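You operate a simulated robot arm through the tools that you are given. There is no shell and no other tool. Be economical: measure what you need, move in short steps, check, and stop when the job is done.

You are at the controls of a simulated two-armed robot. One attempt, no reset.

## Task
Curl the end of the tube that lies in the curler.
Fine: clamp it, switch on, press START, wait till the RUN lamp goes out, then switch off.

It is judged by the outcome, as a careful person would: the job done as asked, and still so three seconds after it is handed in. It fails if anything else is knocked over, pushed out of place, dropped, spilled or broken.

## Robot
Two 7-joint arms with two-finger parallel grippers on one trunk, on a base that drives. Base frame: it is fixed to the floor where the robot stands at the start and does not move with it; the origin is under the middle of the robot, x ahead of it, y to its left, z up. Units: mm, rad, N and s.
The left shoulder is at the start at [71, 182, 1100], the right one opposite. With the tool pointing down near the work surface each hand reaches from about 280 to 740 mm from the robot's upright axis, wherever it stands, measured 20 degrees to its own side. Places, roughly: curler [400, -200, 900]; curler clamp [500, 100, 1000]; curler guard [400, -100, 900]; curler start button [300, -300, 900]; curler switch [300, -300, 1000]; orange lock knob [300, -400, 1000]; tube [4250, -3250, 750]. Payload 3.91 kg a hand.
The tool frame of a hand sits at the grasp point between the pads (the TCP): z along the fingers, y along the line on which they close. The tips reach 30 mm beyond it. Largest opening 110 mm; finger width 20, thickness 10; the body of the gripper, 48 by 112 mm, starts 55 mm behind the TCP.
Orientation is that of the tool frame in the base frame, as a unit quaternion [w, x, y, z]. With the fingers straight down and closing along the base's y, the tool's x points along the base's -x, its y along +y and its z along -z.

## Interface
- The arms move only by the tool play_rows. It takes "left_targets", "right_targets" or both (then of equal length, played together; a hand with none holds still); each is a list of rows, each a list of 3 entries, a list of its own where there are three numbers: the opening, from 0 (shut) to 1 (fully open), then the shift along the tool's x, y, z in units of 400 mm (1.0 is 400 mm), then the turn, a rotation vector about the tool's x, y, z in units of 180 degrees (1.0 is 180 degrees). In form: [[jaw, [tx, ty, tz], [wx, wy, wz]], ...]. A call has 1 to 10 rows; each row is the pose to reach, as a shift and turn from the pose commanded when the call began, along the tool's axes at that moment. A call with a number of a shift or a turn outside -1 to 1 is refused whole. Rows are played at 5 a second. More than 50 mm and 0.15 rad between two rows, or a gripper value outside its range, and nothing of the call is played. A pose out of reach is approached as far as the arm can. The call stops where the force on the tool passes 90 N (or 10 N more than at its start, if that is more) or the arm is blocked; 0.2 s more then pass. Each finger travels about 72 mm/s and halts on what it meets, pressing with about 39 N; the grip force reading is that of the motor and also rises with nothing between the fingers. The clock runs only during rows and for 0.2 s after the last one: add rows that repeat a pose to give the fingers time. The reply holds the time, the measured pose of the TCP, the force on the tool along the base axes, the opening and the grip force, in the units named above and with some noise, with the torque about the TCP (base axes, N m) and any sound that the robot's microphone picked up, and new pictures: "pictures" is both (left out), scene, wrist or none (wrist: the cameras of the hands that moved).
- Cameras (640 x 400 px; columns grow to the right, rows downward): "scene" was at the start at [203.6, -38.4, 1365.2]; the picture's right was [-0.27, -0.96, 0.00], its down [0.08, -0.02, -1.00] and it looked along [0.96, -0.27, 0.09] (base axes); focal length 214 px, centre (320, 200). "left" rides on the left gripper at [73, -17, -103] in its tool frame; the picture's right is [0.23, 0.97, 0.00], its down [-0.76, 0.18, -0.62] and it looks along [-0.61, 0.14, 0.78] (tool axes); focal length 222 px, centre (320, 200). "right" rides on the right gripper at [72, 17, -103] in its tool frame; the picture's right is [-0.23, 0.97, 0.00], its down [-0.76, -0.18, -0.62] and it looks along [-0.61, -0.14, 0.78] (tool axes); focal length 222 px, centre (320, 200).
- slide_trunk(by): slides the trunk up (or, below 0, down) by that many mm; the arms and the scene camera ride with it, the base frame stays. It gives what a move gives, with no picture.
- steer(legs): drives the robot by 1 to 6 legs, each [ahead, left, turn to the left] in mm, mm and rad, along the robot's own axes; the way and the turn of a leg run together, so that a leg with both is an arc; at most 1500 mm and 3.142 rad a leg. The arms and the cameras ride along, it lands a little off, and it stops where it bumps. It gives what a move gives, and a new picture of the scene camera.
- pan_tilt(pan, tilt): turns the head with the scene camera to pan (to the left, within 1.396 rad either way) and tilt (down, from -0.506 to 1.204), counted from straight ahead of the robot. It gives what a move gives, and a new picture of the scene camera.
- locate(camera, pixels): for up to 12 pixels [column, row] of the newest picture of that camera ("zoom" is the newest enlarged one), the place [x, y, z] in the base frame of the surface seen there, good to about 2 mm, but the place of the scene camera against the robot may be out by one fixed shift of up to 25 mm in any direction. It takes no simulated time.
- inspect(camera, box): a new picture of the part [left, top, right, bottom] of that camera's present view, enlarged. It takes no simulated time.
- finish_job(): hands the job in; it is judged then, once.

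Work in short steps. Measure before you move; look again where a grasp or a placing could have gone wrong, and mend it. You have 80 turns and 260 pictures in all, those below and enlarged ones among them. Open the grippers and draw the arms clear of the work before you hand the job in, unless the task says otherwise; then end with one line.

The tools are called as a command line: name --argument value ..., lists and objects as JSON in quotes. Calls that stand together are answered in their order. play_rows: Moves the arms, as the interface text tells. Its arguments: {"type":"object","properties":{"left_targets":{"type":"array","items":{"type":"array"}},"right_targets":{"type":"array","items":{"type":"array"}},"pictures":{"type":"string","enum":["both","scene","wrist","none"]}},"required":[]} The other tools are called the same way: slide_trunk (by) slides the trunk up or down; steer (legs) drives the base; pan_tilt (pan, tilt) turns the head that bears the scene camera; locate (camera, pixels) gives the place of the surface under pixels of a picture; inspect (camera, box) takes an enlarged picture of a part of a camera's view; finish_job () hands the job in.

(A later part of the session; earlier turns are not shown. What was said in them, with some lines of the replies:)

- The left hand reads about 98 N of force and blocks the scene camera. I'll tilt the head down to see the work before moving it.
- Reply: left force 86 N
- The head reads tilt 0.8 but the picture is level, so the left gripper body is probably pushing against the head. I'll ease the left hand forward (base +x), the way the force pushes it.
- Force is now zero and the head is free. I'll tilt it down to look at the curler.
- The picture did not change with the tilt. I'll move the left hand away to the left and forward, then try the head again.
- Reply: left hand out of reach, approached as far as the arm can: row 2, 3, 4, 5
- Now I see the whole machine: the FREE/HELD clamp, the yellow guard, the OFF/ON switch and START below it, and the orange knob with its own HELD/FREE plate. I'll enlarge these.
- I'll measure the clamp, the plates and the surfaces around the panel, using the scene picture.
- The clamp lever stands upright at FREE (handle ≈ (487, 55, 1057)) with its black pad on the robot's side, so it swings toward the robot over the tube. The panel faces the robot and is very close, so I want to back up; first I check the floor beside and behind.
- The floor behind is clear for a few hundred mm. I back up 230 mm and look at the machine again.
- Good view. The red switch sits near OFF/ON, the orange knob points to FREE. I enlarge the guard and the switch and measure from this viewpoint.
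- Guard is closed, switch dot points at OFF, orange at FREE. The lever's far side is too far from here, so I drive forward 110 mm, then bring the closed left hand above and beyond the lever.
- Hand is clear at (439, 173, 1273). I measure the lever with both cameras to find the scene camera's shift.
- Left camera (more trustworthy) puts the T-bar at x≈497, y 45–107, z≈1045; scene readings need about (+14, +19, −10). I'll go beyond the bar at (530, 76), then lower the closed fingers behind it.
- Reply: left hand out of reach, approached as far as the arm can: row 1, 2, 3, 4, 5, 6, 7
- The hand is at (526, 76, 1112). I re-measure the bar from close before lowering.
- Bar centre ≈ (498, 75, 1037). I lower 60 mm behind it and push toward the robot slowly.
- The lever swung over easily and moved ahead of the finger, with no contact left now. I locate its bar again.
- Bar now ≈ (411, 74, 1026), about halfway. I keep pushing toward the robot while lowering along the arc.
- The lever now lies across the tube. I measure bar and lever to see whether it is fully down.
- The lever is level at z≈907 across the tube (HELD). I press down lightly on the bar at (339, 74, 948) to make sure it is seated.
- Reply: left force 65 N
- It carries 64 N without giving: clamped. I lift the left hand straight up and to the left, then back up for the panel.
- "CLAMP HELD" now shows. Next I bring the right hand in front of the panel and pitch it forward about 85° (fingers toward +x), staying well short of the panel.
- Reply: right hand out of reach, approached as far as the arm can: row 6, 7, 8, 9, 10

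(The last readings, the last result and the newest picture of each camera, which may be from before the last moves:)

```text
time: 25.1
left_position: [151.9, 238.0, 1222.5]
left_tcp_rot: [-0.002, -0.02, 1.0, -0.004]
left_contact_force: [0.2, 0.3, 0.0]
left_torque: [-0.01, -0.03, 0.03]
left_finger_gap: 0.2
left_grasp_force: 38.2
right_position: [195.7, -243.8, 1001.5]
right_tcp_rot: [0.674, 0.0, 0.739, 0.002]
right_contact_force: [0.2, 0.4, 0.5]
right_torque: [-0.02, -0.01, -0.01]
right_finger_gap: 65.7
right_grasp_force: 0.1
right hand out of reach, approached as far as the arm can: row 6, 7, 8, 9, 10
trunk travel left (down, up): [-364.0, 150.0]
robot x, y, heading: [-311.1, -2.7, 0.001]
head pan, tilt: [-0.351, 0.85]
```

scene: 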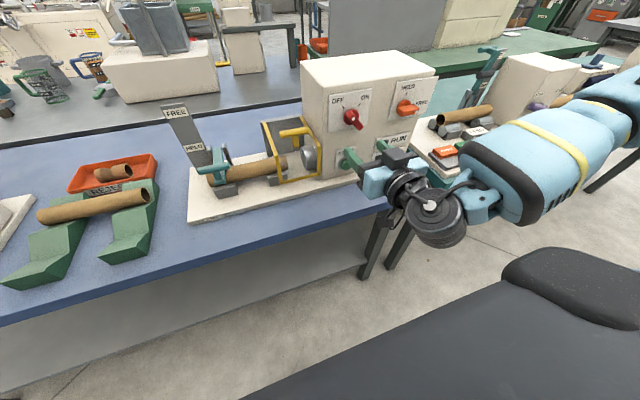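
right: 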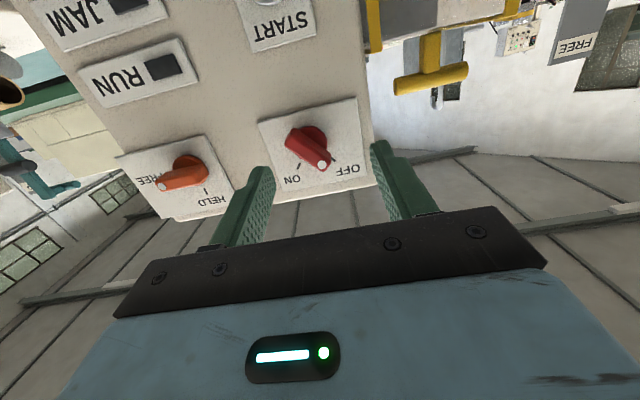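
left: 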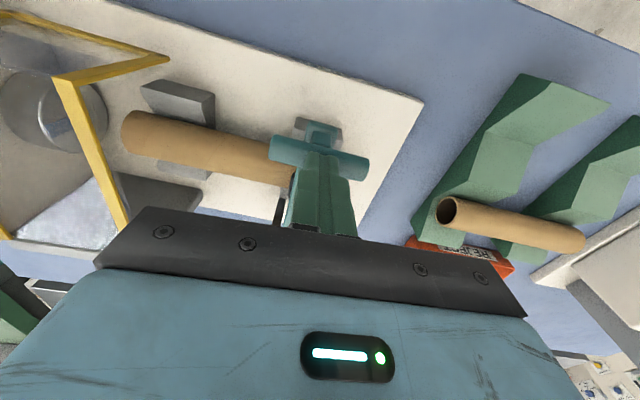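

The hand faces the panel but could not get as close to the robot as commanded. I measure the knob and button with this camera and back up another 80 mm for room.

locate --camera "right" --pixels '[[322, 165], [308, 145], [292, 133], [303, 152], [318, 140], [330, 175], [337, 160], [300, 165], [165, 185], [160, 70], [130, 5], [290, 145]]'

inspect --camera "right" --box '[230, 80, 390, 220]'

steer --legs '[[-80, 0, 0]]'

inspect --camera "right" --box '[160, 0, 480, 200]'

```text
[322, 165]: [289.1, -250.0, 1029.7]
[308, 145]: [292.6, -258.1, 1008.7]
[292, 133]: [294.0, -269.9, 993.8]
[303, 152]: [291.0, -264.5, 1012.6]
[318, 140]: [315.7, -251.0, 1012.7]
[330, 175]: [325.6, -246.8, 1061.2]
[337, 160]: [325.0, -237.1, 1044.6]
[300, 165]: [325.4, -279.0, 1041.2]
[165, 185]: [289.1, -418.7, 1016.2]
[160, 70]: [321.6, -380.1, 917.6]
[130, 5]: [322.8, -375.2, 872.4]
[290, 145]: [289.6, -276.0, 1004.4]
```

```text
2.86 times, centred on (310, 150) of right
```

zoom: 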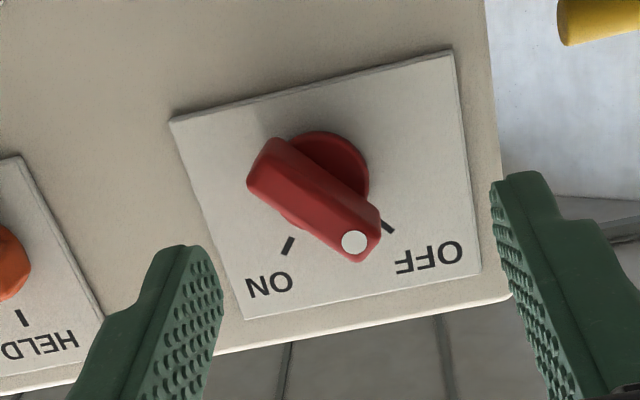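

```text
time: 26.1
left_position: [68.9, 237.0, 1223.6]
left_tcp_rot: [-0.001, -0.022, 1.0, -0.003]
left_contact_force: [-0.7, 0.6, 0.4]
left_torque: [0.01, -0.02, 0.04]
left_finger_gap: 0.1
left_grasp_force: 38.4
right_position: [115.8, -244.5, 1001.7]
right_tcp_rot: [0.673, 0.0, 0.74, 0.0]
right_contact_force: [0.7, 0.4, -0.7]
right_torque: [0.02, 0.05, 0.02]
right_finger_gap: 66.3
right_grasp_force: 0.0
trunk travel left (down, up): [-364.0, 150.0]
robot x, y, heading: [-385.7, -1.6, 0.006]
head pan, tilt: [-0.351, 0.85]
```

scene: 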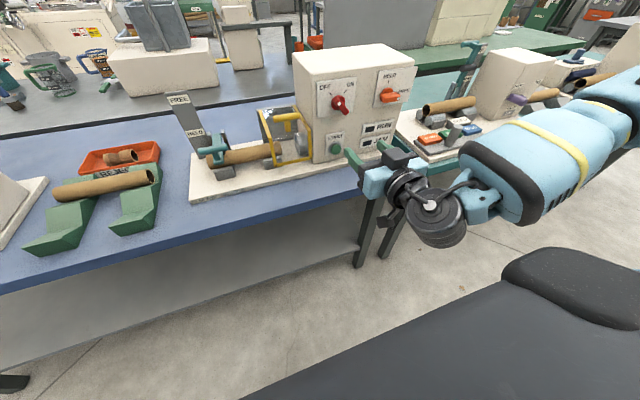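

```text
2.00 times, centred on (320, 100) of right
```

zoom: 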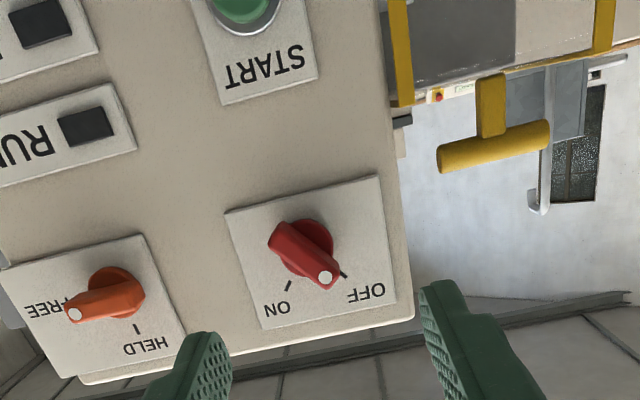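

Switch bar centre ≈ (289, −260, 1013), tilted ~33° toward OFF; ON tick is ~35° the other way, so a ~70° clockwise turn. I advance partway and roll the hand −35° so the fingers close across the bar.

play_rows --right_targets '[[0.6, [0, 0, 0.05], [0, -0.006, -0.039]], [0.6, [0, 0, 0.1], [0, -0.012, -0.078]], [0.6, [0, 0, 0.15], [0, -0.018, -0.117]], [0.6, [0, 0, 0.2], [0, -0.024, -0.156]], [0.6, [0, 0, 0.25], [0, -0.03, -0.194]], [0.6, [0, 0, 0.25], [0, -0.03, -0.194]]]' --pictures "wrist"

```text
time: 27.5
left_position: [69.7, 238.1, 1223.1]
left_tcp_rot: [-0.001, -0.021, 1.0, -0.003]
left_contact_force: [0.0, 0.0, -0.3]
left_torque: [0.0, 0.02, 0.01]
left_finger_gap: 0.0
left_grasp_force: 37.6
right_position: [214.1, -242.3, 992.9]
right_tcp_rot: [0.676, -0.223, 0.672, -0.203]
right_contact_force: [0.5, -0.5, 0.5]
right_torque: [-0.02, -0.01, -0.03]
right_finger_gap: 65.8
right_grasp_force: 0.0
trunk travel left (down, up): [-364.0, 150.0]
robot x, y, heading: [-391.9, -0.3, 0.006]
head pan, tilt: [-0.351, 0.85]
```

right: 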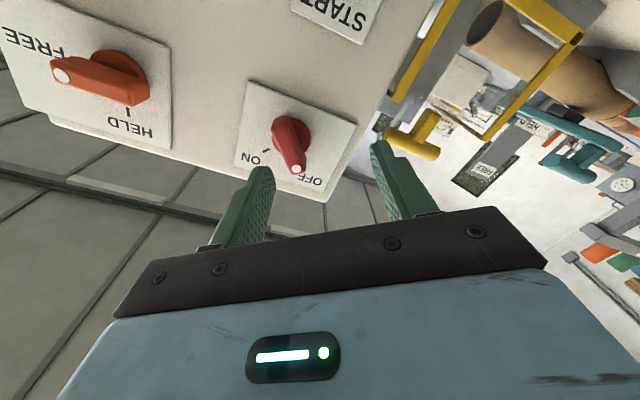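

Roll is right: the bar in the picture (280,118)→(300,170) lines up with the tool's x. I re-measure its middle and edges.

inspect --camera "right" --box '[230, 80, 370, 200]'

locate --camera "right" --pixels '[[297, 169], [290, 150], [284, 135], [280, 122], [300, 150], [281, 150], [305, 172], [265, 150], [315, 180]]'

```text
3.33 times, centred on (300, 140) of right
```

zoom: 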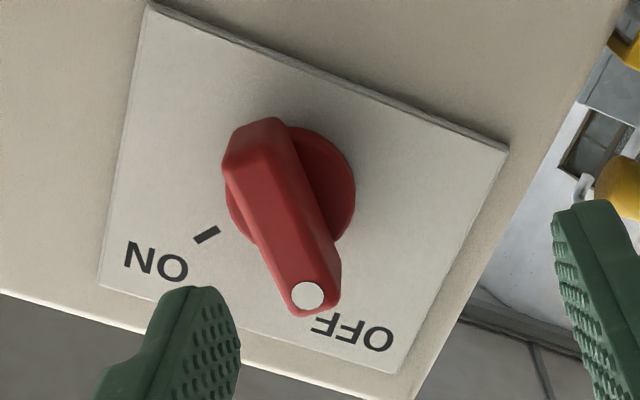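

```text
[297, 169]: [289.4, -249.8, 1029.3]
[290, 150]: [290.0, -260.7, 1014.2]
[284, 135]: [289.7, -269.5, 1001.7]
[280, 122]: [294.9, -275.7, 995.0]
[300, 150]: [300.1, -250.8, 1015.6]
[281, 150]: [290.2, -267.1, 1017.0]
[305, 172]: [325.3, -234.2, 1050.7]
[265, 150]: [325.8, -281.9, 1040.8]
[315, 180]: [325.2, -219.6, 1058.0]
```

Bar centre (289, −261, 1013). I centre the hand and advance so the tips reach x≈309, fingers still open.

play_rows --right_targets '[[0.55, [-0.006, -0.035, 0.0], [0, 0, 0]], [0.5, [-0.011, -0.071, 0.0], [0, 0, 0]], [0.5, [-0.011, -0.071, 0.06], [0, 0, 0]], [0.5, [-0.011, -0.071, 0.12], [0, 0, 0]], [0.5, [-0.011, -0.071, 0.162], [0, 0, 0]], [0.5, [-0.011, -0.071, 0.162], [0, 0, 0]]]' --pictures "wrist"

```text
time: 28.9
left_position: [70.4, 238.6, 1223.4]
left_tcp_rot: [-0.001, -0.022, 1.0, -0.002]
left_contact_force: [0.6, -0.2, 0.3]
left_torque: [0.03, 0.0, -0.01]
left_finger_gap: 0.1
left_grasp_force: 37.8
right_position: [279.6, -263.9, 1011.9]
right_tcp_rot: [0.676, -0.224, 0.673, -0.2]
right_contact_force: [-0.3, 0.6, -0.3]
right_torque: [-0.02, 0.01, 0.04]
right_finger_gap: 55.1
right_grasp_force: 0.1
trunk travel left (down, up): [-364.0, 150.0]
robot x, y, heading: [-390.7, -0.1, -0.001]
head pan, tilt: [-0.351, 0.85]
```

right: 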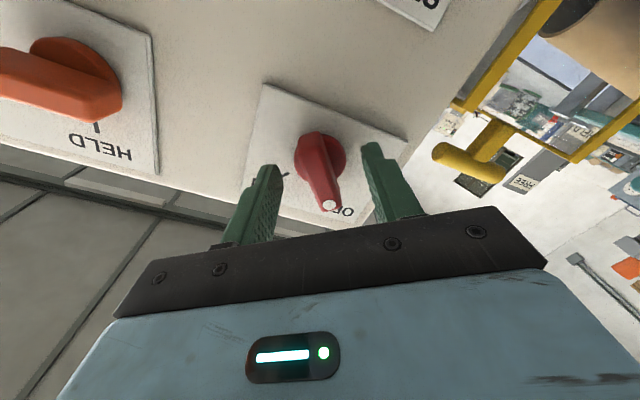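

The bar sits between the fingers. I close on it.

play_rows --right_targets '[[0, [0, 0, 0], [0, 0, 0]], [0, [0, 0, 0], [0, 0, 0]], [0, [0, 0, 0], [0, 0, 0]], [0, [0, 0, 0], [0, 0, 0]]]' --pictures "wrist"

```text
time: 29.9
left_position: [70.0, 237.0, 1223.0]
left_tcp_rot: [0.0, -0.021, 1.0, -0.003]
left_contact_force: [-0.3, 0.2, -0.7]
left_torque: [0.01, 0.04, 0.01]
left_finger_gap: 0.0
left_grasp_force: 37.6
right_position: [279.5, -263.1, 1011.4]
right_tcp_rot: [0.676, -0.224, 0.672, -0.201]
right_contact_force: [1.6, -0.2, 0.0]
right_torque: [-0.04, -0.74, -0.65]
right_finger_gap: 16.2
right_grasp_force: 45.5
trunk travel left (down, up): [-364.0, 150.0]
robot x, y, heading: [-389.9, 0.5, -0.0]
head pan, tilt: [-0.351, 0.85]
```

right: 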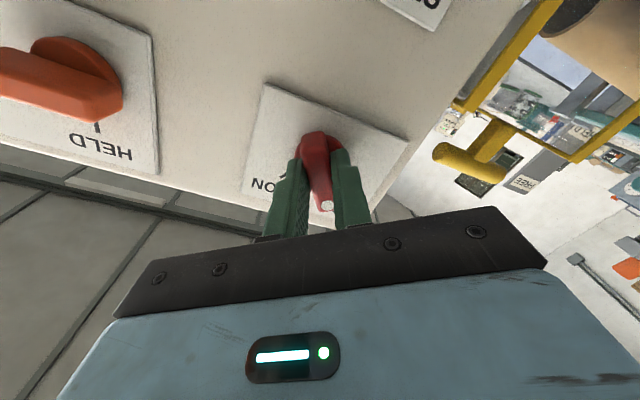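

Gripped, gap 16 mm. I twist clockwise (about tool +z) by 70°.

play_rows --right_targets '[[0, [0, 0, 0], [0, 0, 0.04]], [0, [0, 0, 0], [0, 0, 0.08]], [0, [0, 0, 0], [0, 0, 0.12]], [0, [0, 0, 0], [0, 0, 0.16]], [0, [0, 0, 0], [0, 0, 0.2]], [0, [0, 0, 0], [0, 0, 0.24]], [0, [0, 0, 0], [0, 0, 0.28]], [0, [0, 0, 0], [0, 0, 0.32]], [0, [0, 0, 0], [0, 0, 0.36]], [0, [0, 0, 0], [0, 0, 0.395]]]' --pictures "both"

```text
time: 32.1
left_position: [68.1, 239.5, 1223.5]
left_tcp_rot: [-0.001, -0.021, 1.0, -0.003]
left_contact_force: [0.8, -0.9, -0.3]
left_torque: [-0.01, -0.04, -0.03]
left_finger_gap: 0.1
left_grasp_force: 37.6
right_position: [280.0, -259.4, 1012.3]
right_tcp_rot: [0.666, 0.209, 0.678, 0.231]
right_contact_force: [-12.3, 15.9, -3.9]
right_torque: [-0.01, -0.17, -0.94]
right_finger_gap: 16.2
right_grasp_force: 44.8
trunk travel left (down, up): [-364.0, 150.0]
robot x, y, heading: [-388.5, 0.5, 0.008]
head pan, tilt: [-0.351, 0.85]
```

scene: 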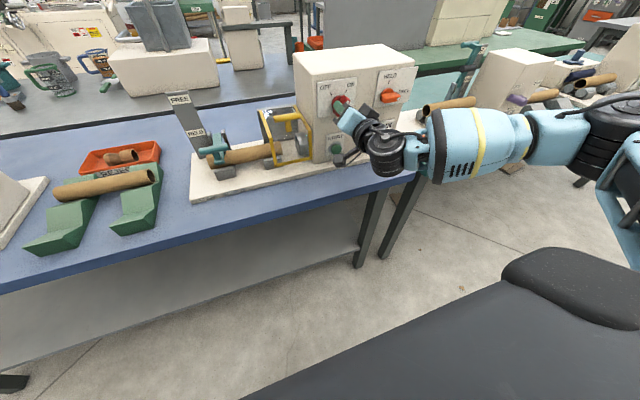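
right: 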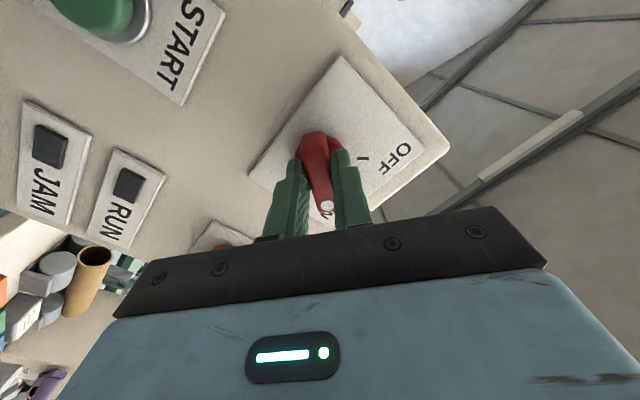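

The knob turned with the hand. I open and back off to check it against the ON tick.

play_rows --right_targets '[[0.5, [0, 0, 0], [0, 0, 0]], [0.5, [0, 0, 0], [0, 0, 0]], [0.5, [0, 0, 0], [0, 0, 0]], [0.5, [0, 0, -0.08], [0, 0, 0]], [0.5, [0, 0, -0.16], [0, 0, 0]]]' --pictures "wrist"

inspect --camera "right" --box '[200, 60, 440, 220]'

inspect --camera "scene" --box '[280, 50, 430, 170]'

```text
time: 33.3
left_position: [70.3, 237.4, 1224.5]
left_tcp_rot: [-0.001, -0.022, 1.0, -0.002]
left_contact_force: [-0.6, 0.9, -0.4]
left_torque: [0.02, -0.03, 0.01]
left_finger_gap: 0.1
left_grasp_force: 37.6
right_position: [216.4, -263.6, 1011.9]
right_tcp_rot: [0.668, 0.209, 0.677, 0.228]
right_contact_force: [0.3, 1.3, 0.0]
right_torque: [-0.01, 0.02, 0.02]
right_finger_gap: 55.2
right_grasp_force: 0.0
trunk travel left (down, up): [-364.0, 150.0]
robot x, y, heading: [-386.7, 3.5, 0.003]
head pan, tilt: [-0.351, 0.85]
```

right: 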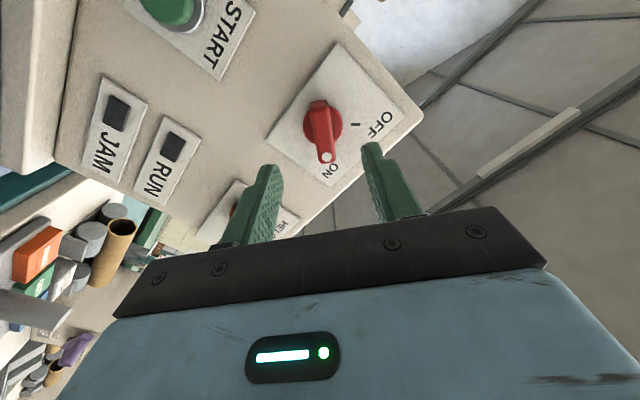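

```text
2.50 times, centred on (320, 140) of right
```

zoom: 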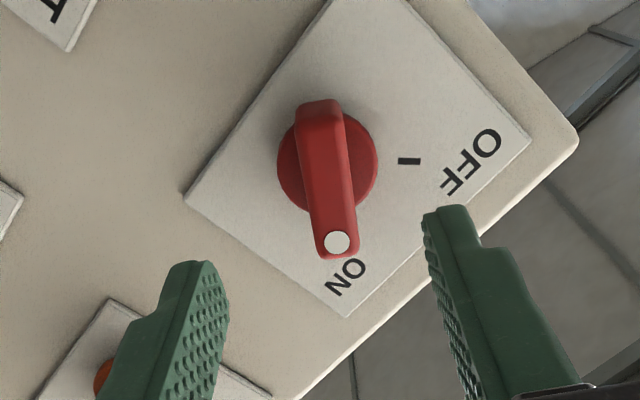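

```text
3.33 times, centred on (355, 110) of scene
```

zoom: 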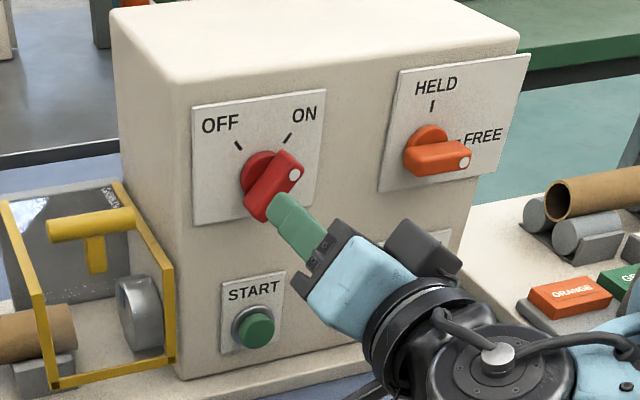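

The dot is at ON. Now START: I measure the button (partly visible at (172,8) in the right picture) with both cameras.

locate --camera "right" --pixels '[[170, 5], [160, 3], [185, 12], [195, 25], [215, 50], [326, 156]]'

locate --camera "scene" --pixels '[[336, 149], [334, 148], [338, 150], [345, 103], [388, 95], [300, 187], [340, 165], [330, 175]]'

```text
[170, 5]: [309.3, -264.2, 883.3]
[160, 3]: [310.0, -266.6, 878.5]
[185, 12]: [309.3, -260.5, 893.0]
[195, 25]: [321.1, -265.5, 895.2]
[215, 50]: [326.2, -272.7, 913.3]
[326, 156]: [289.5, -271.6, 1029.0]
```

```text
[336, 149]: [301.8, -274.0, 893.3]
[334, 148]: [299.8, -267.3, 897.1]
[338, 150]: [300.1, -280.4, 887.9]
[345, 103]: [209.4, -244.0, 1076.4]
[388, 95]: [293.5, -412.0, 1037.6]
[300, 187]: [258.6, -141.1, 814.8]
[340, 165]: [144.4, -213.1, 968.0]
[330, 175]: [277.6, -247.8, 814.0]
```

Button face ≈ x 309, centre near (−256, 883). I roll the hand back to neutral, close the fingers, and go lower while staying clear.

play_rows --right_targets '[[0.3, [0.0, 0.0, -0.05], [0, 0, -0.04]], [0.1, [0.03, -0.02, -0.05], [0, 0, -0.08]], [0, [0.06, -0.035, -0.05], [0, 0, -0.12]], [0, [0.1, -0.055, -0.05], [0, 0, -0.16]], [0, [0.132, -0.074, -0.05], [0, 0, -0.2]], [0, [0.132, -0.074, -0.05], [0, 0, -0.2]]]' --pictures "wrist"

```text
time: 34.7
left_position: [69.7, 237.2, 1223.2]
left_tcp_rot: [-0.001, -0.022, 1.0, -0.002]
left_contact_force: [0.4, 0.5, 0.2]
left_torque: [-0.04, -0.02, 0.01]
left_finger_gap: 0.0
left_grasp_force: 37.8
right_position: [196.5, -257.4, 950.5]
right_tcp_rot: [0.705, -0.009, 0.709, 0.011]
right_contact_force: [0.0, 1.1, 0.2]
right_torque: [-0.01, 0.01, -0.04]
right_finger_gap: 0.1
right_grasp_force: 38.1
trunk travel left (down, up): [-364.0, 150.0]
robot x, y, heading: [-385.7, 0.4, 0.007]
head pan, tilt: [-0.351, 0.85]
```

right: 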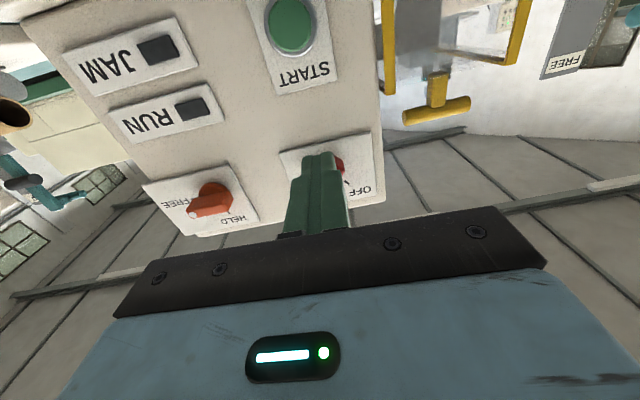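

The whole START button shows at (290, 25). I measure its centre precisely.

locate --camera "right" --pixels '[[290, 25], [275, 20], [305, 30], [288, 8], [292, 46], [300, 75], [150, 50], [190, 110]]'

```text
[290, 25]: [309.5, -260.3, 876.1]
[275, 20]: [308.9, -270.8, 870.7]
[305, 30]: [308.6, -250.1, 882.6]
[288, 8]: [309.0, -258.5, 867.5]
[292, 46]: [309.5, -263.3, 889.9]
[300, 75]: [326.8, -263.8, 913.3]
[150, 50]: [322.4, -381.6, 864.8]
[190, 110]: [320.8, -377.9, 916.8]
```

Button centre ≈ (309, −260, 878). I pitch the hand 25° down, lower it, and stop just short of the button.

play_rows --right_targets '[[0, [0.03, -0.006, 0.02], [0, 0.035, 0]], [0, [0.07, -0.006, 0.05], [0, 0.07, 0]], [0, [0.11, -0.006, 0.09], [0, 0.105, 0]], [0, [0.15, -0.006, 0.13], [0, 0.14, 0]], [0, [0.164, -0.006, 0.16], [0, 0.14, 0]], [0, [0.164, -0.006, 0.16], [0, 0.14, 0]]]' --pictures "both"

```text
time: 36.1
left_position: [69.4, 236.7, 1223.4]
left_tcp_rot: [0.0, -0.022, 1.0, -0.002]
left_contact_force: [-0.2, -0.9, 0.1]
left_torque: [0.02, 0.04, 0.03]
left_finger_gap: 0.1
left_grasp_force: 37.6
right_position: [259.0, -257.9, 885.2]
right_tcp_rot: [0.533, -0.011, 0.846, 0.009]
right_contact_force: [-0.8, 0.1, -0.4]
right_torque: [-0.03, -0.01, 0.02]
right_finger_gap: 0.3
right_grasp_force: 38.0
trunk travel left (down, up): [-364.0, 150.0]
robot x, y, heading: [-388.4, -0.1, 0.007]
head pan, tilt: [-0.351, 0.85]
```

scene: 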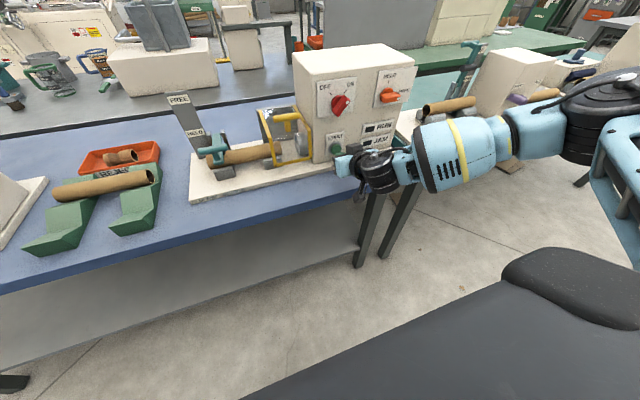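
right: 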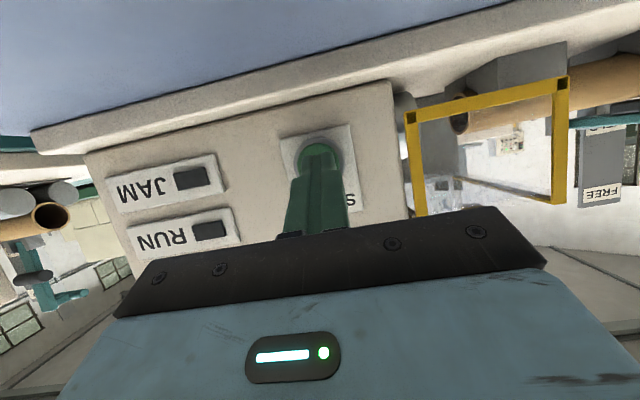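

Tip is ~19 mm short of the button and RUN/JAM lamps are in view. I press along +x with small steps, then withdraw.

play_rows --right_targets '[[0, [-0.016, -0.004, 0.034], [0, 0, 0]], [0, [-0.022, -0.004, 0.046], [0, 0, 0]], [0, [-0.027, -0.004, 0.057], [0, 0, 0]], [0, [-0.03, -0.004, 0.063], [0, 0, 0]]]' --pictures "wrist"

```text
time: 37.1
left_position: [67.5, 235.9, 1223.6]
left_tcp_rot: [0.001, -0.021, 1.0, -0.003]
left_contact_force: [-0.9, -1.0, -0.3]
left_torque: [-0.01, 0.02, -0.01]
left_finger_gap: 0.0
left_grasp_force: 37.9
right_position: [285.9, -259.0, 885.6]
right_tcp_rot: [0.532, -0.012, 0.846, 0.01]
right_contact_force: [-24.4, -1.4, -1.6]
right_torque: [-0.05, 0.16, -0.06]
right_finger_gap: 0.1
right_grasp_force: 37.3
trunk travel left (down, up): [-364.0, 150.0]
robot x, y, heading: [-389.5, 0.1, -0.003]
head pan, tilt: [-0.351, 0.85]
heard: click
```

right: 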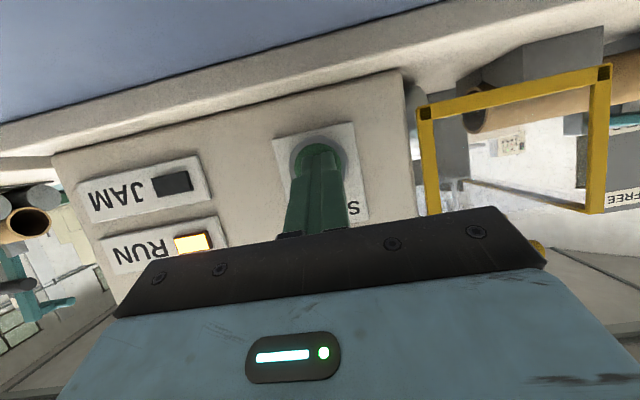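

A click, and RUN is lit. I withdraw off the button with the lamps still in view.

play_rows --right_targets '[[0, [0.03, 0, -0.063], [0, 0, 0]], [0, [0.045, 0, -0.1], [0, 0, 0]], [0, [0.045, 0, -0.1], [0, 0, 0]], [0, [0.045, 0, -0.1], [0, 0, 0]], [0, [0.045, 0, -0.1], [0, 0, 0]], [0, [0.045, 0, -0.1], [0, 0, 0]]]' --pictures "wrist"

```text
time: 38.5
left_position: [70.2, 237.1, 1222.3]
left_tcp_rot: [-0.001, -0.022, 1.0, -0.003]
left_contact_force: [-0.1, 0.0, -0.5]
left_torque: [0.02, 0.02, 0.03]
left_finger_gap: 0.0
left_grasp_force: 38.1
right_position: [245.2, -260.5, 886.7]
right_tcp_rot: [0.533, -0.012, 0.846, 0.01]
right_contact_force: [-0.2, -0.7, 0.3]
right_torque: [0.02, -0.04, -0.01]
right_finger_gap: 0.1
right_grasp_force: 37.3
trunk travel left (down, up): [-364.0, 150.0]
robot x, y, heading: [-387.8, -4.8, 0.004]
head pan, tilt: [-0.351, 0.85]
```

right: 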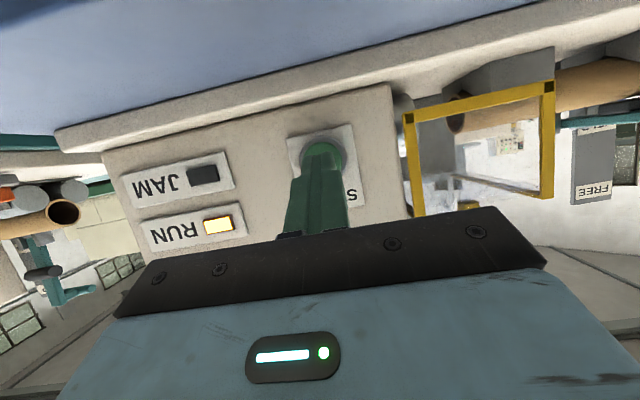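

RUN is still lit, JAM dark. I wait.

play_rows --right_targets '[[0, [0, 0, 0], [0, 0, 0]], [0, [0, 0, 0], [0, 0, 0]], [0, [0, 0, 0], [0, 0, 0]], [0, [0, 0, 0], [0, 0, 0]], [0, [0, 0, 0], [0, 0, 0]], [0, [0, 0, 0], [0, 0, 0]], [0, [0, 0, 0], [0, 0, 0]], [0, [0, 0, 0], [0, 0, 0]], [0, [0, 0, 0], [0, 0, 0]], [0, [0, 0, 0], [0, 0, 0]]]' --pictures "wrist"

```text
time: 40.7
left_position: [69.8, 237.9, 1223.7]
left_tcp_rot: [-0.001, -0.022, 1.0, -0.002]
left_contact_force: [1.3, 0.1, 0.4]
left_torque: [0.01, -0.01, -0.03]
left_finger_gap: 0.1
left_grasp_force: 37.7
right_position: [245.2, -259.8, 887.0]
right_tcp_rot: [0.533, -0.012, 0.846, 0.01]
right_contact_force: [0.0, 0.3, 0.6]
right_torque: [0.03, -0.01, -0.03]
right_finger_gap: 0.0
right_grasp_force: 37.6
trunk travel left (down, up): [-364.0, 150.0]
robot x, y, heading: [-390.8, 3.5, 0.005]
head pan, tilt: [-0.351, 0.85]
```

right: 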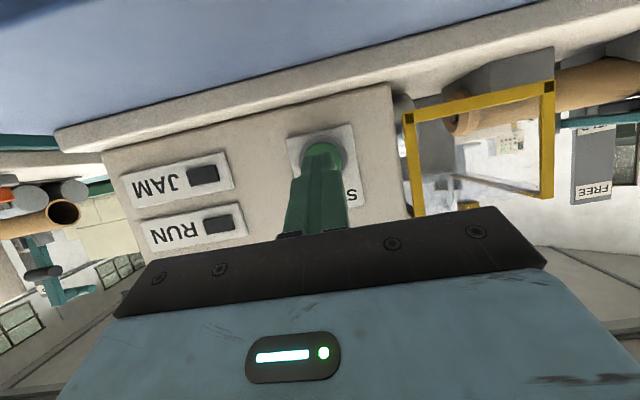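

RUN has gone out, JAM is dark, and the tube end looks curled near (462,120). I check that closer and back the hand off, pitching up again.

inspect --camera "right" --box '[380, 60, 640, 220]'

inspect --camera "scene" --box '[180, 90, 340, 200]'

play_rows --right_targets '[[0, [0.03, 0, -0.07], [0, 0, 0]], [0.2, [0.01, 0, -0.12], [0, -0.035, 0]], [0.4, [-0.05, 0, -0.14], [0, -0.07, 0]], [0.5, [-0.11, 0, -0.16], [0, -0.105, 0]], [0.5, [-0.17, 0, -0.18], [0, -0.14, 0]], [0.5, [-0.17, 0, -0.18], [0, -0.14, 0]]]' --pictures "wrist"

```text
2.46 times, centred on (510, 140) of right
```

zoom: 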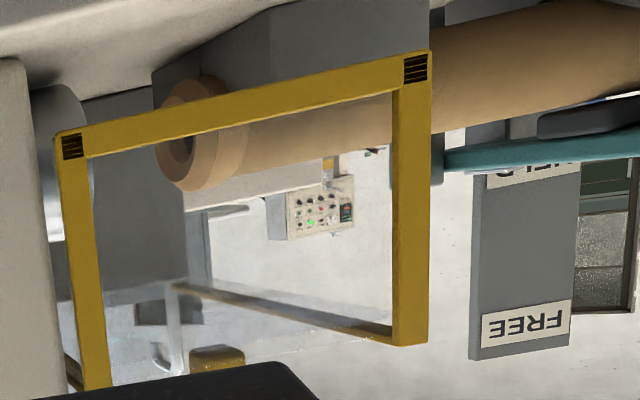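

```text
3.64 times, centred on (260, 145) of scene
```

zoom: 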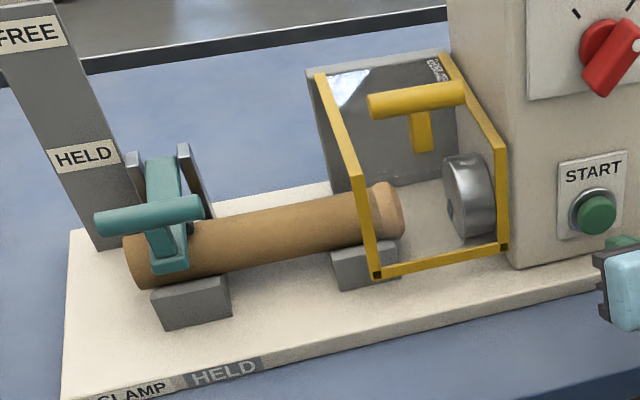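

```text
time: 42.1
left_position: [70.3, 237.3, 1222.6]
left_tcp_rot: [0.0, -0.021, 1.0, -0.003]
left_contact_force: [-0.3, -0.1, -0.8]
left_torque: [0.01, 0.0, 0.0]
left_finger_gap: 0.0
left_grasp_force: 38.0
right_position: [210.2, -262.7, 980.3]
right_tcp_rot: [0.706, -0.009, 0.708, 0.012]
right_contact_force: [0.4, -0.5, 0.6]
right_torque: [0.03, -0.03, -0.02]
right_finger_gap: 54.8
right_grasp_force: 0.1
trunk travel left (down, up): [-364.0, 150.0]
robot x, y, heading: [-389.4, 1.2, 0.003]
head pan, tilt: [-0.351, 0.85]
```

right: 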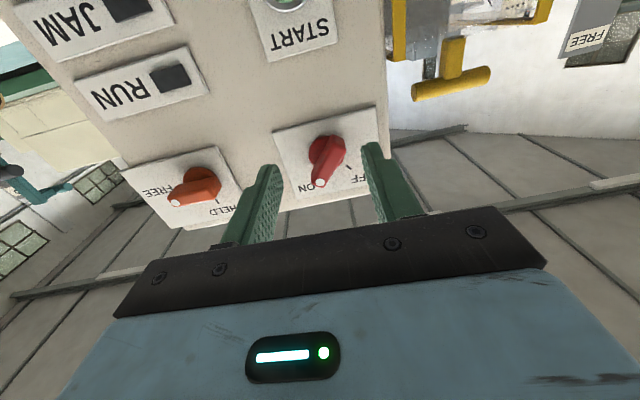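

The tube end is visibly curled. Now switch off: roll +36°, align with the bar centre (−261, 1013) and advance to grasp.

play_rows --right_targets '[[0.5, [-0.02, 0, 0], [0, 0, 0.04]], [0.5, [-0.04, 0, 0], [0, 0, 0.08]], [0.5, [-0.06, 0, 0], [0, 0, 0.12]], [0.5, [-0.082, 0, 0], [0, 0, 0.16]], [0.5, [-0.082, -0.002, 0], [0, 0, 0.2]], [0.5, [-0.082, -0.002, 0.06], [0, 0, 0.2]], [0.5, [-0.082, -0.002, 0.12], [0, 0, 0.2]], [0.5, [-0.082, -0.002, 0.172], [0, 0, 0.2]], [0.5, [-0.082, -0.002, 0.172], [0, 0, 0.2]]]' --pictures "wrist"

```text
time: 44.1
left_position: [69.6, 237.8, 1223.6]
left_tcp_rot: [-0.001, -0.022, 1.0, -0.003]
left_contact_force: [0.1, -0.2, -1.0]
left_torque: [-0.05, 0.0, 0.0]
left_finger_gap: 0.1
left_grasp_force: 37.7
right_position: [277.6, -258.0, 1010.9]
right_tcp_rot: [0.667, 0.21, 0.677, 0.229]
right_contact_force: [0.9, -0.3, 0.2]
right_torque: [0.01, 0.01, 0.0]
right_finger_gap: 54.9
right_grasp_force: 0.1
trunk travel left (down, up): [-364.0, 150.0]
robot x, y, heading: [-391.1, -1.4, 0.005]
head pan, tilt: [-0.351, 0.85]
```

right: 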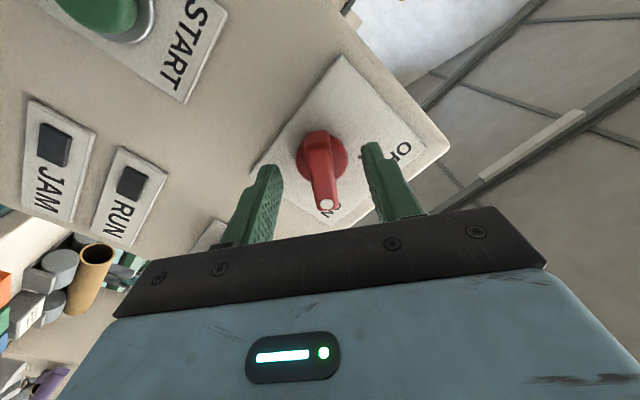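

Well centred on the bar. I close on it.

play_rows --right_targets '[[0, [0, 0, 0], [0, 0, 0]], [0, [0, 0, 0], [0, 0, 0]], [0, [0, 0, 0], [0, 0, 0]], [0, [0, 0, 0], [0, 0, 0]]]' --pictures "none"

play_rows --right_targets '[[0, [0, 0, 0], [0, 0, -0.04]], [0, [0, 0, 0], [0, 0, -0.08]], [0, [0, 0, 0], [0, 0, -0.12]], [0, [0, 0, 0], [0, 0, -0.16]], [0, [0, 0, 0], [0, 0, -0.2]], [0, [0, 0, 0], [0, 0, -0.24]], [0, [0, 0, 0], [0, 0, -0.28]], [0, [0, 0, 0], [0, 0, -0.32]], [0, [0, 0, 0], [0, 0, -0.36]], [0, [0, 0, 0], [0, 0, -0.4]]]' --pictures "wrist"

```text
time: 45.1
left_position: [70.3, 239.1, 1223.7]
left_tcp_rot: [-0.001, -0.021, 1.0, -0.002]
left_contact_force: [-0.2, -0.2, 0.3]
left_torque: [0.0, -0.01, 0.0]
left_finger_gap: 0.2
left_grasp_force: 38.0
right_position: [278.1, -258.8, 1012.5]
right_tcp_rot: [0.667, 0.21, 0.677, 0.23]
right_contact_force: [1.4, 3.5, 2.5]
right_torque: [0.04, 0.73, -0.44]
right_finger_gap: 16.2
right_grasp_force: 44.9
trunk travel left (down, up): [-364.0, 150.0]
robot x, y, heading: [-388.2, 1.5, 0.002]
head pan, tilt: [-0.351, 0.85]
```

```text
time: 47.3
left_position: [71.3, 235.4, 1223.4]
left_tcp_rot: [-0.001, -0.022, 1.0, -0.001]
left_contact_force: [0.0, -0.9, 0.7]
left_torque: [-0.01, 0.03, 0.04]
left_finger_gap: 0.0
left_grasp_force: 37.8
right_position: [278.4, -264.8, 1011.2]
right_tcp_rot: [0.674, -0.225, 0.672, -0.209]
right_contact_force: [3.0, -14.2, -3.0]
right_torque: [0.03, 0.64, -1.78]
right_finger_gap: 15.9
right_grasp_force: 45.0
trunk travel left (down, up): [-364.0, 150.0]
robot x, y, heading: [-386.6, 1.0, 0.005]
head pan, tilt: [-0.351, 0.85]
```

right: 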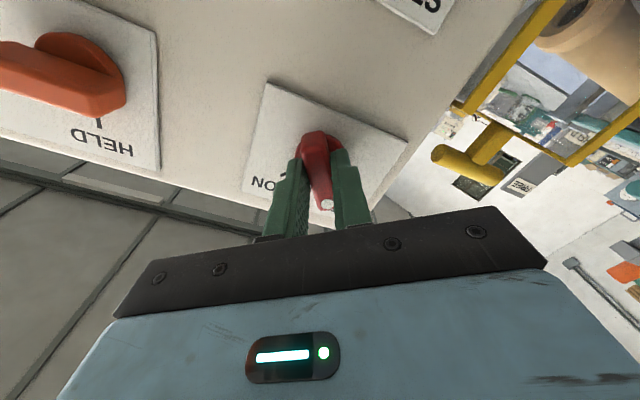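

The knob is turned back. I open, withdraw straight out to well clear, and check.

play_rows --right_targets '[[0.5, [0, 0, 0], [0, 0, 0]], [0.5, [0, 0, 0], [0, 0, 0]], [0.5, [0, 0, 0], [0, 0, 0]], [0.5, [0, 0, -0.08], [0, 0, 0]], [0.5, [0, 0, -0.16], [0, 0, 0]], [0.8, [0, 0, -0.24], [0, 0, 0]], [1, [0, 0, -0.32], [0, 0, 0]]]' --pictures "both"

inspect --camera "right" --box '[200, 40, 440, 200]'

inspect --camera "scene" --box '[180, 40, 440, 210]'

```text
time: 48.9
left_position: [67.9, 237.3, 1224.9]
left_tcp_rot: [-0.001, -0.022, 1.0, -0.002]
left_contact_force: [-0.1, -1.3, -0.4]
left_torque: [0.03, 0.0, -0.02]
left_finger_gap: 0.0
left_grasp_force: 37.6
right_position: [149.0, -263.5, 1012.9]
right_tcp_rot: [0.675, -0.227, 0.671, -0.207]
right_contact_force: [-0.6, 0.4, -0.3]
right_torque: [0.01, -0.02, 0.0]
right_finger_gap: 110.1
right_grasp_force: 0.1
trunk travel left (down, up): [-364.0, 150.0]
robot x, y, heading: [-392.4, 0.9, -0.002]
head pan, tilt: [-0.351, 0.85]
```

scene: 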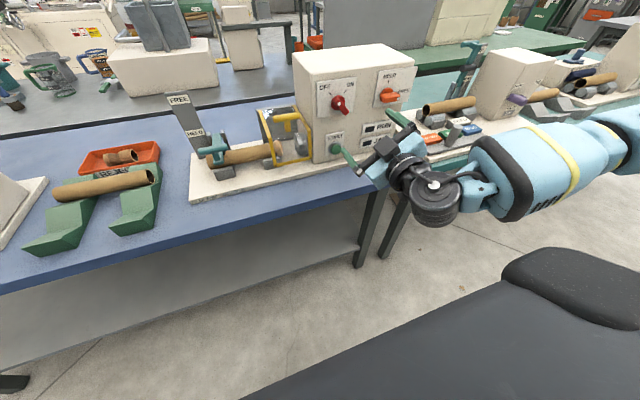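
right: 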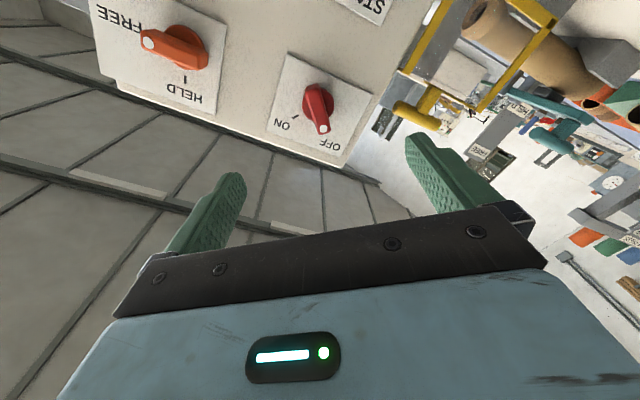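

```text
2.50 times, centred on (320, 120) of right
```

zoom: 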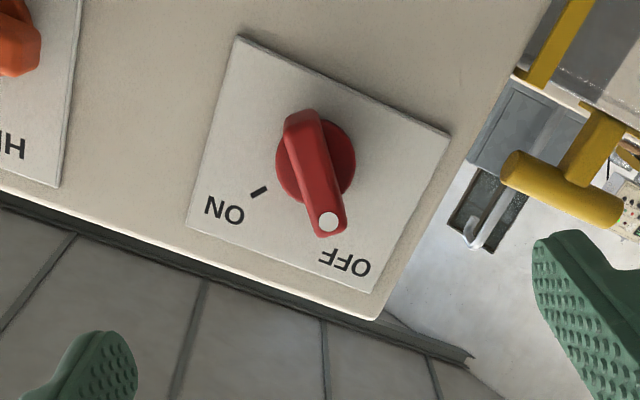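

```text
2.35 times, centred on (310, 125) of scene
```

zoom: 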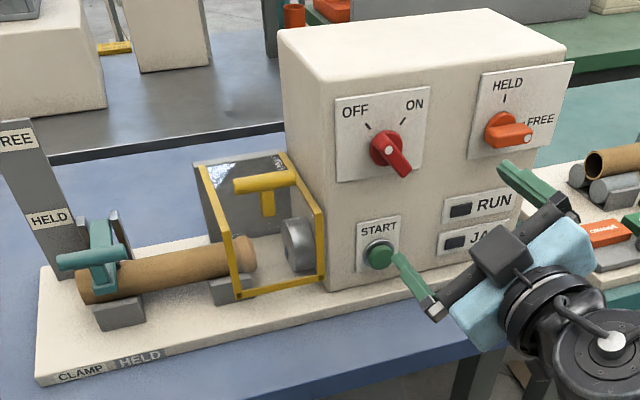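

The switch is at OFF, RUN is out, the tube end is curled and still clamped. I open the left gripper and drive back a bit to draw clear.

play_rows --left_targets '[[1, [0, 0, 0], [0, 0, 0]], [1, [0, 0, 0], [0, 0, 0]], [1, [0, 0, 0], [0, 0, 0]], [1, [0, 0, 0], [0, 0, 0]]]' --pictures "none"

steer --legs '[[-100, 0, 0]]'

```text
time: 49.9
left_position: [70.9, 236.9, 1222.8]
left_tcp_rot: [0.0, -0.021, 1.0, -0.002]
left_contact_force: [0.7, 0.3, -0.5]
left_torque: [0.0, -0.02, 0.0]
left_finger_gap: 109.8
left_grasp_force: 0.0
right_position: [150.1, -263.5, 1012.4]
right_tcp_rot: [0.674, -0.228, 0.671, -0.206]
right_contact_force: [-0.1, -0.1, -0.2]
right_torque: [-0.01, 0.03, -0.02]
right_finger_gap: 109.9
right_grasp_force: 0.1
trunk travel left (down, up): [-364.0, 150.0]
robot x, y, heading: [-394.0, -0.1, 0.002]
head pan, tilt: [-0.351, 0.85]
```

```text
time: 51.1
left_position: [-31.3, 237.1, 1223.8]
left_tcp_rot: [-0.001, -0.023, 1.0, -0.003]
left_contact_force: [-0.3, -1.1, -0.8]
left_torque: [0.02, -0.03, 0.02]
left_finger_gap: 110.1
left_grasp_force: 0.1
right_position: [50.2, -264.1, 1013.2]
right_tcp_rot: [0.675, -0.228, 0.671, -0.206]
right_contact_force: [-0.5, -0.3, 0.1]
right_torque: [0.01, 0.03, -0.01]
right_finger_gap: 109.7
right_grasp_force: 0.1
trunk travel left (down, up): [-364.0, 150.0]
robot x, y, heading: [-491.0, -0.2, 0.003]
head pan, tilt: [-0.351, 0.85]
```

scene: 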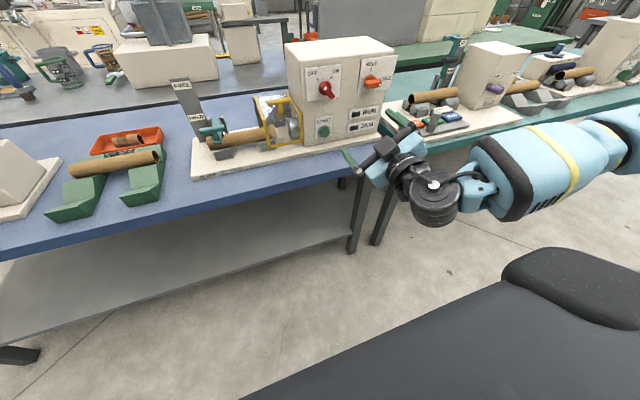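

Everything stands as it should and both hands are open and clear, so I hand the job in.

finish_job

```text
The job is handed in.
```

The tube's end is curled: I clamped it, switched on, pressed START, waited until the RUN lamp went out with JAM dark, and switched off; the tube is still held in the clamp.
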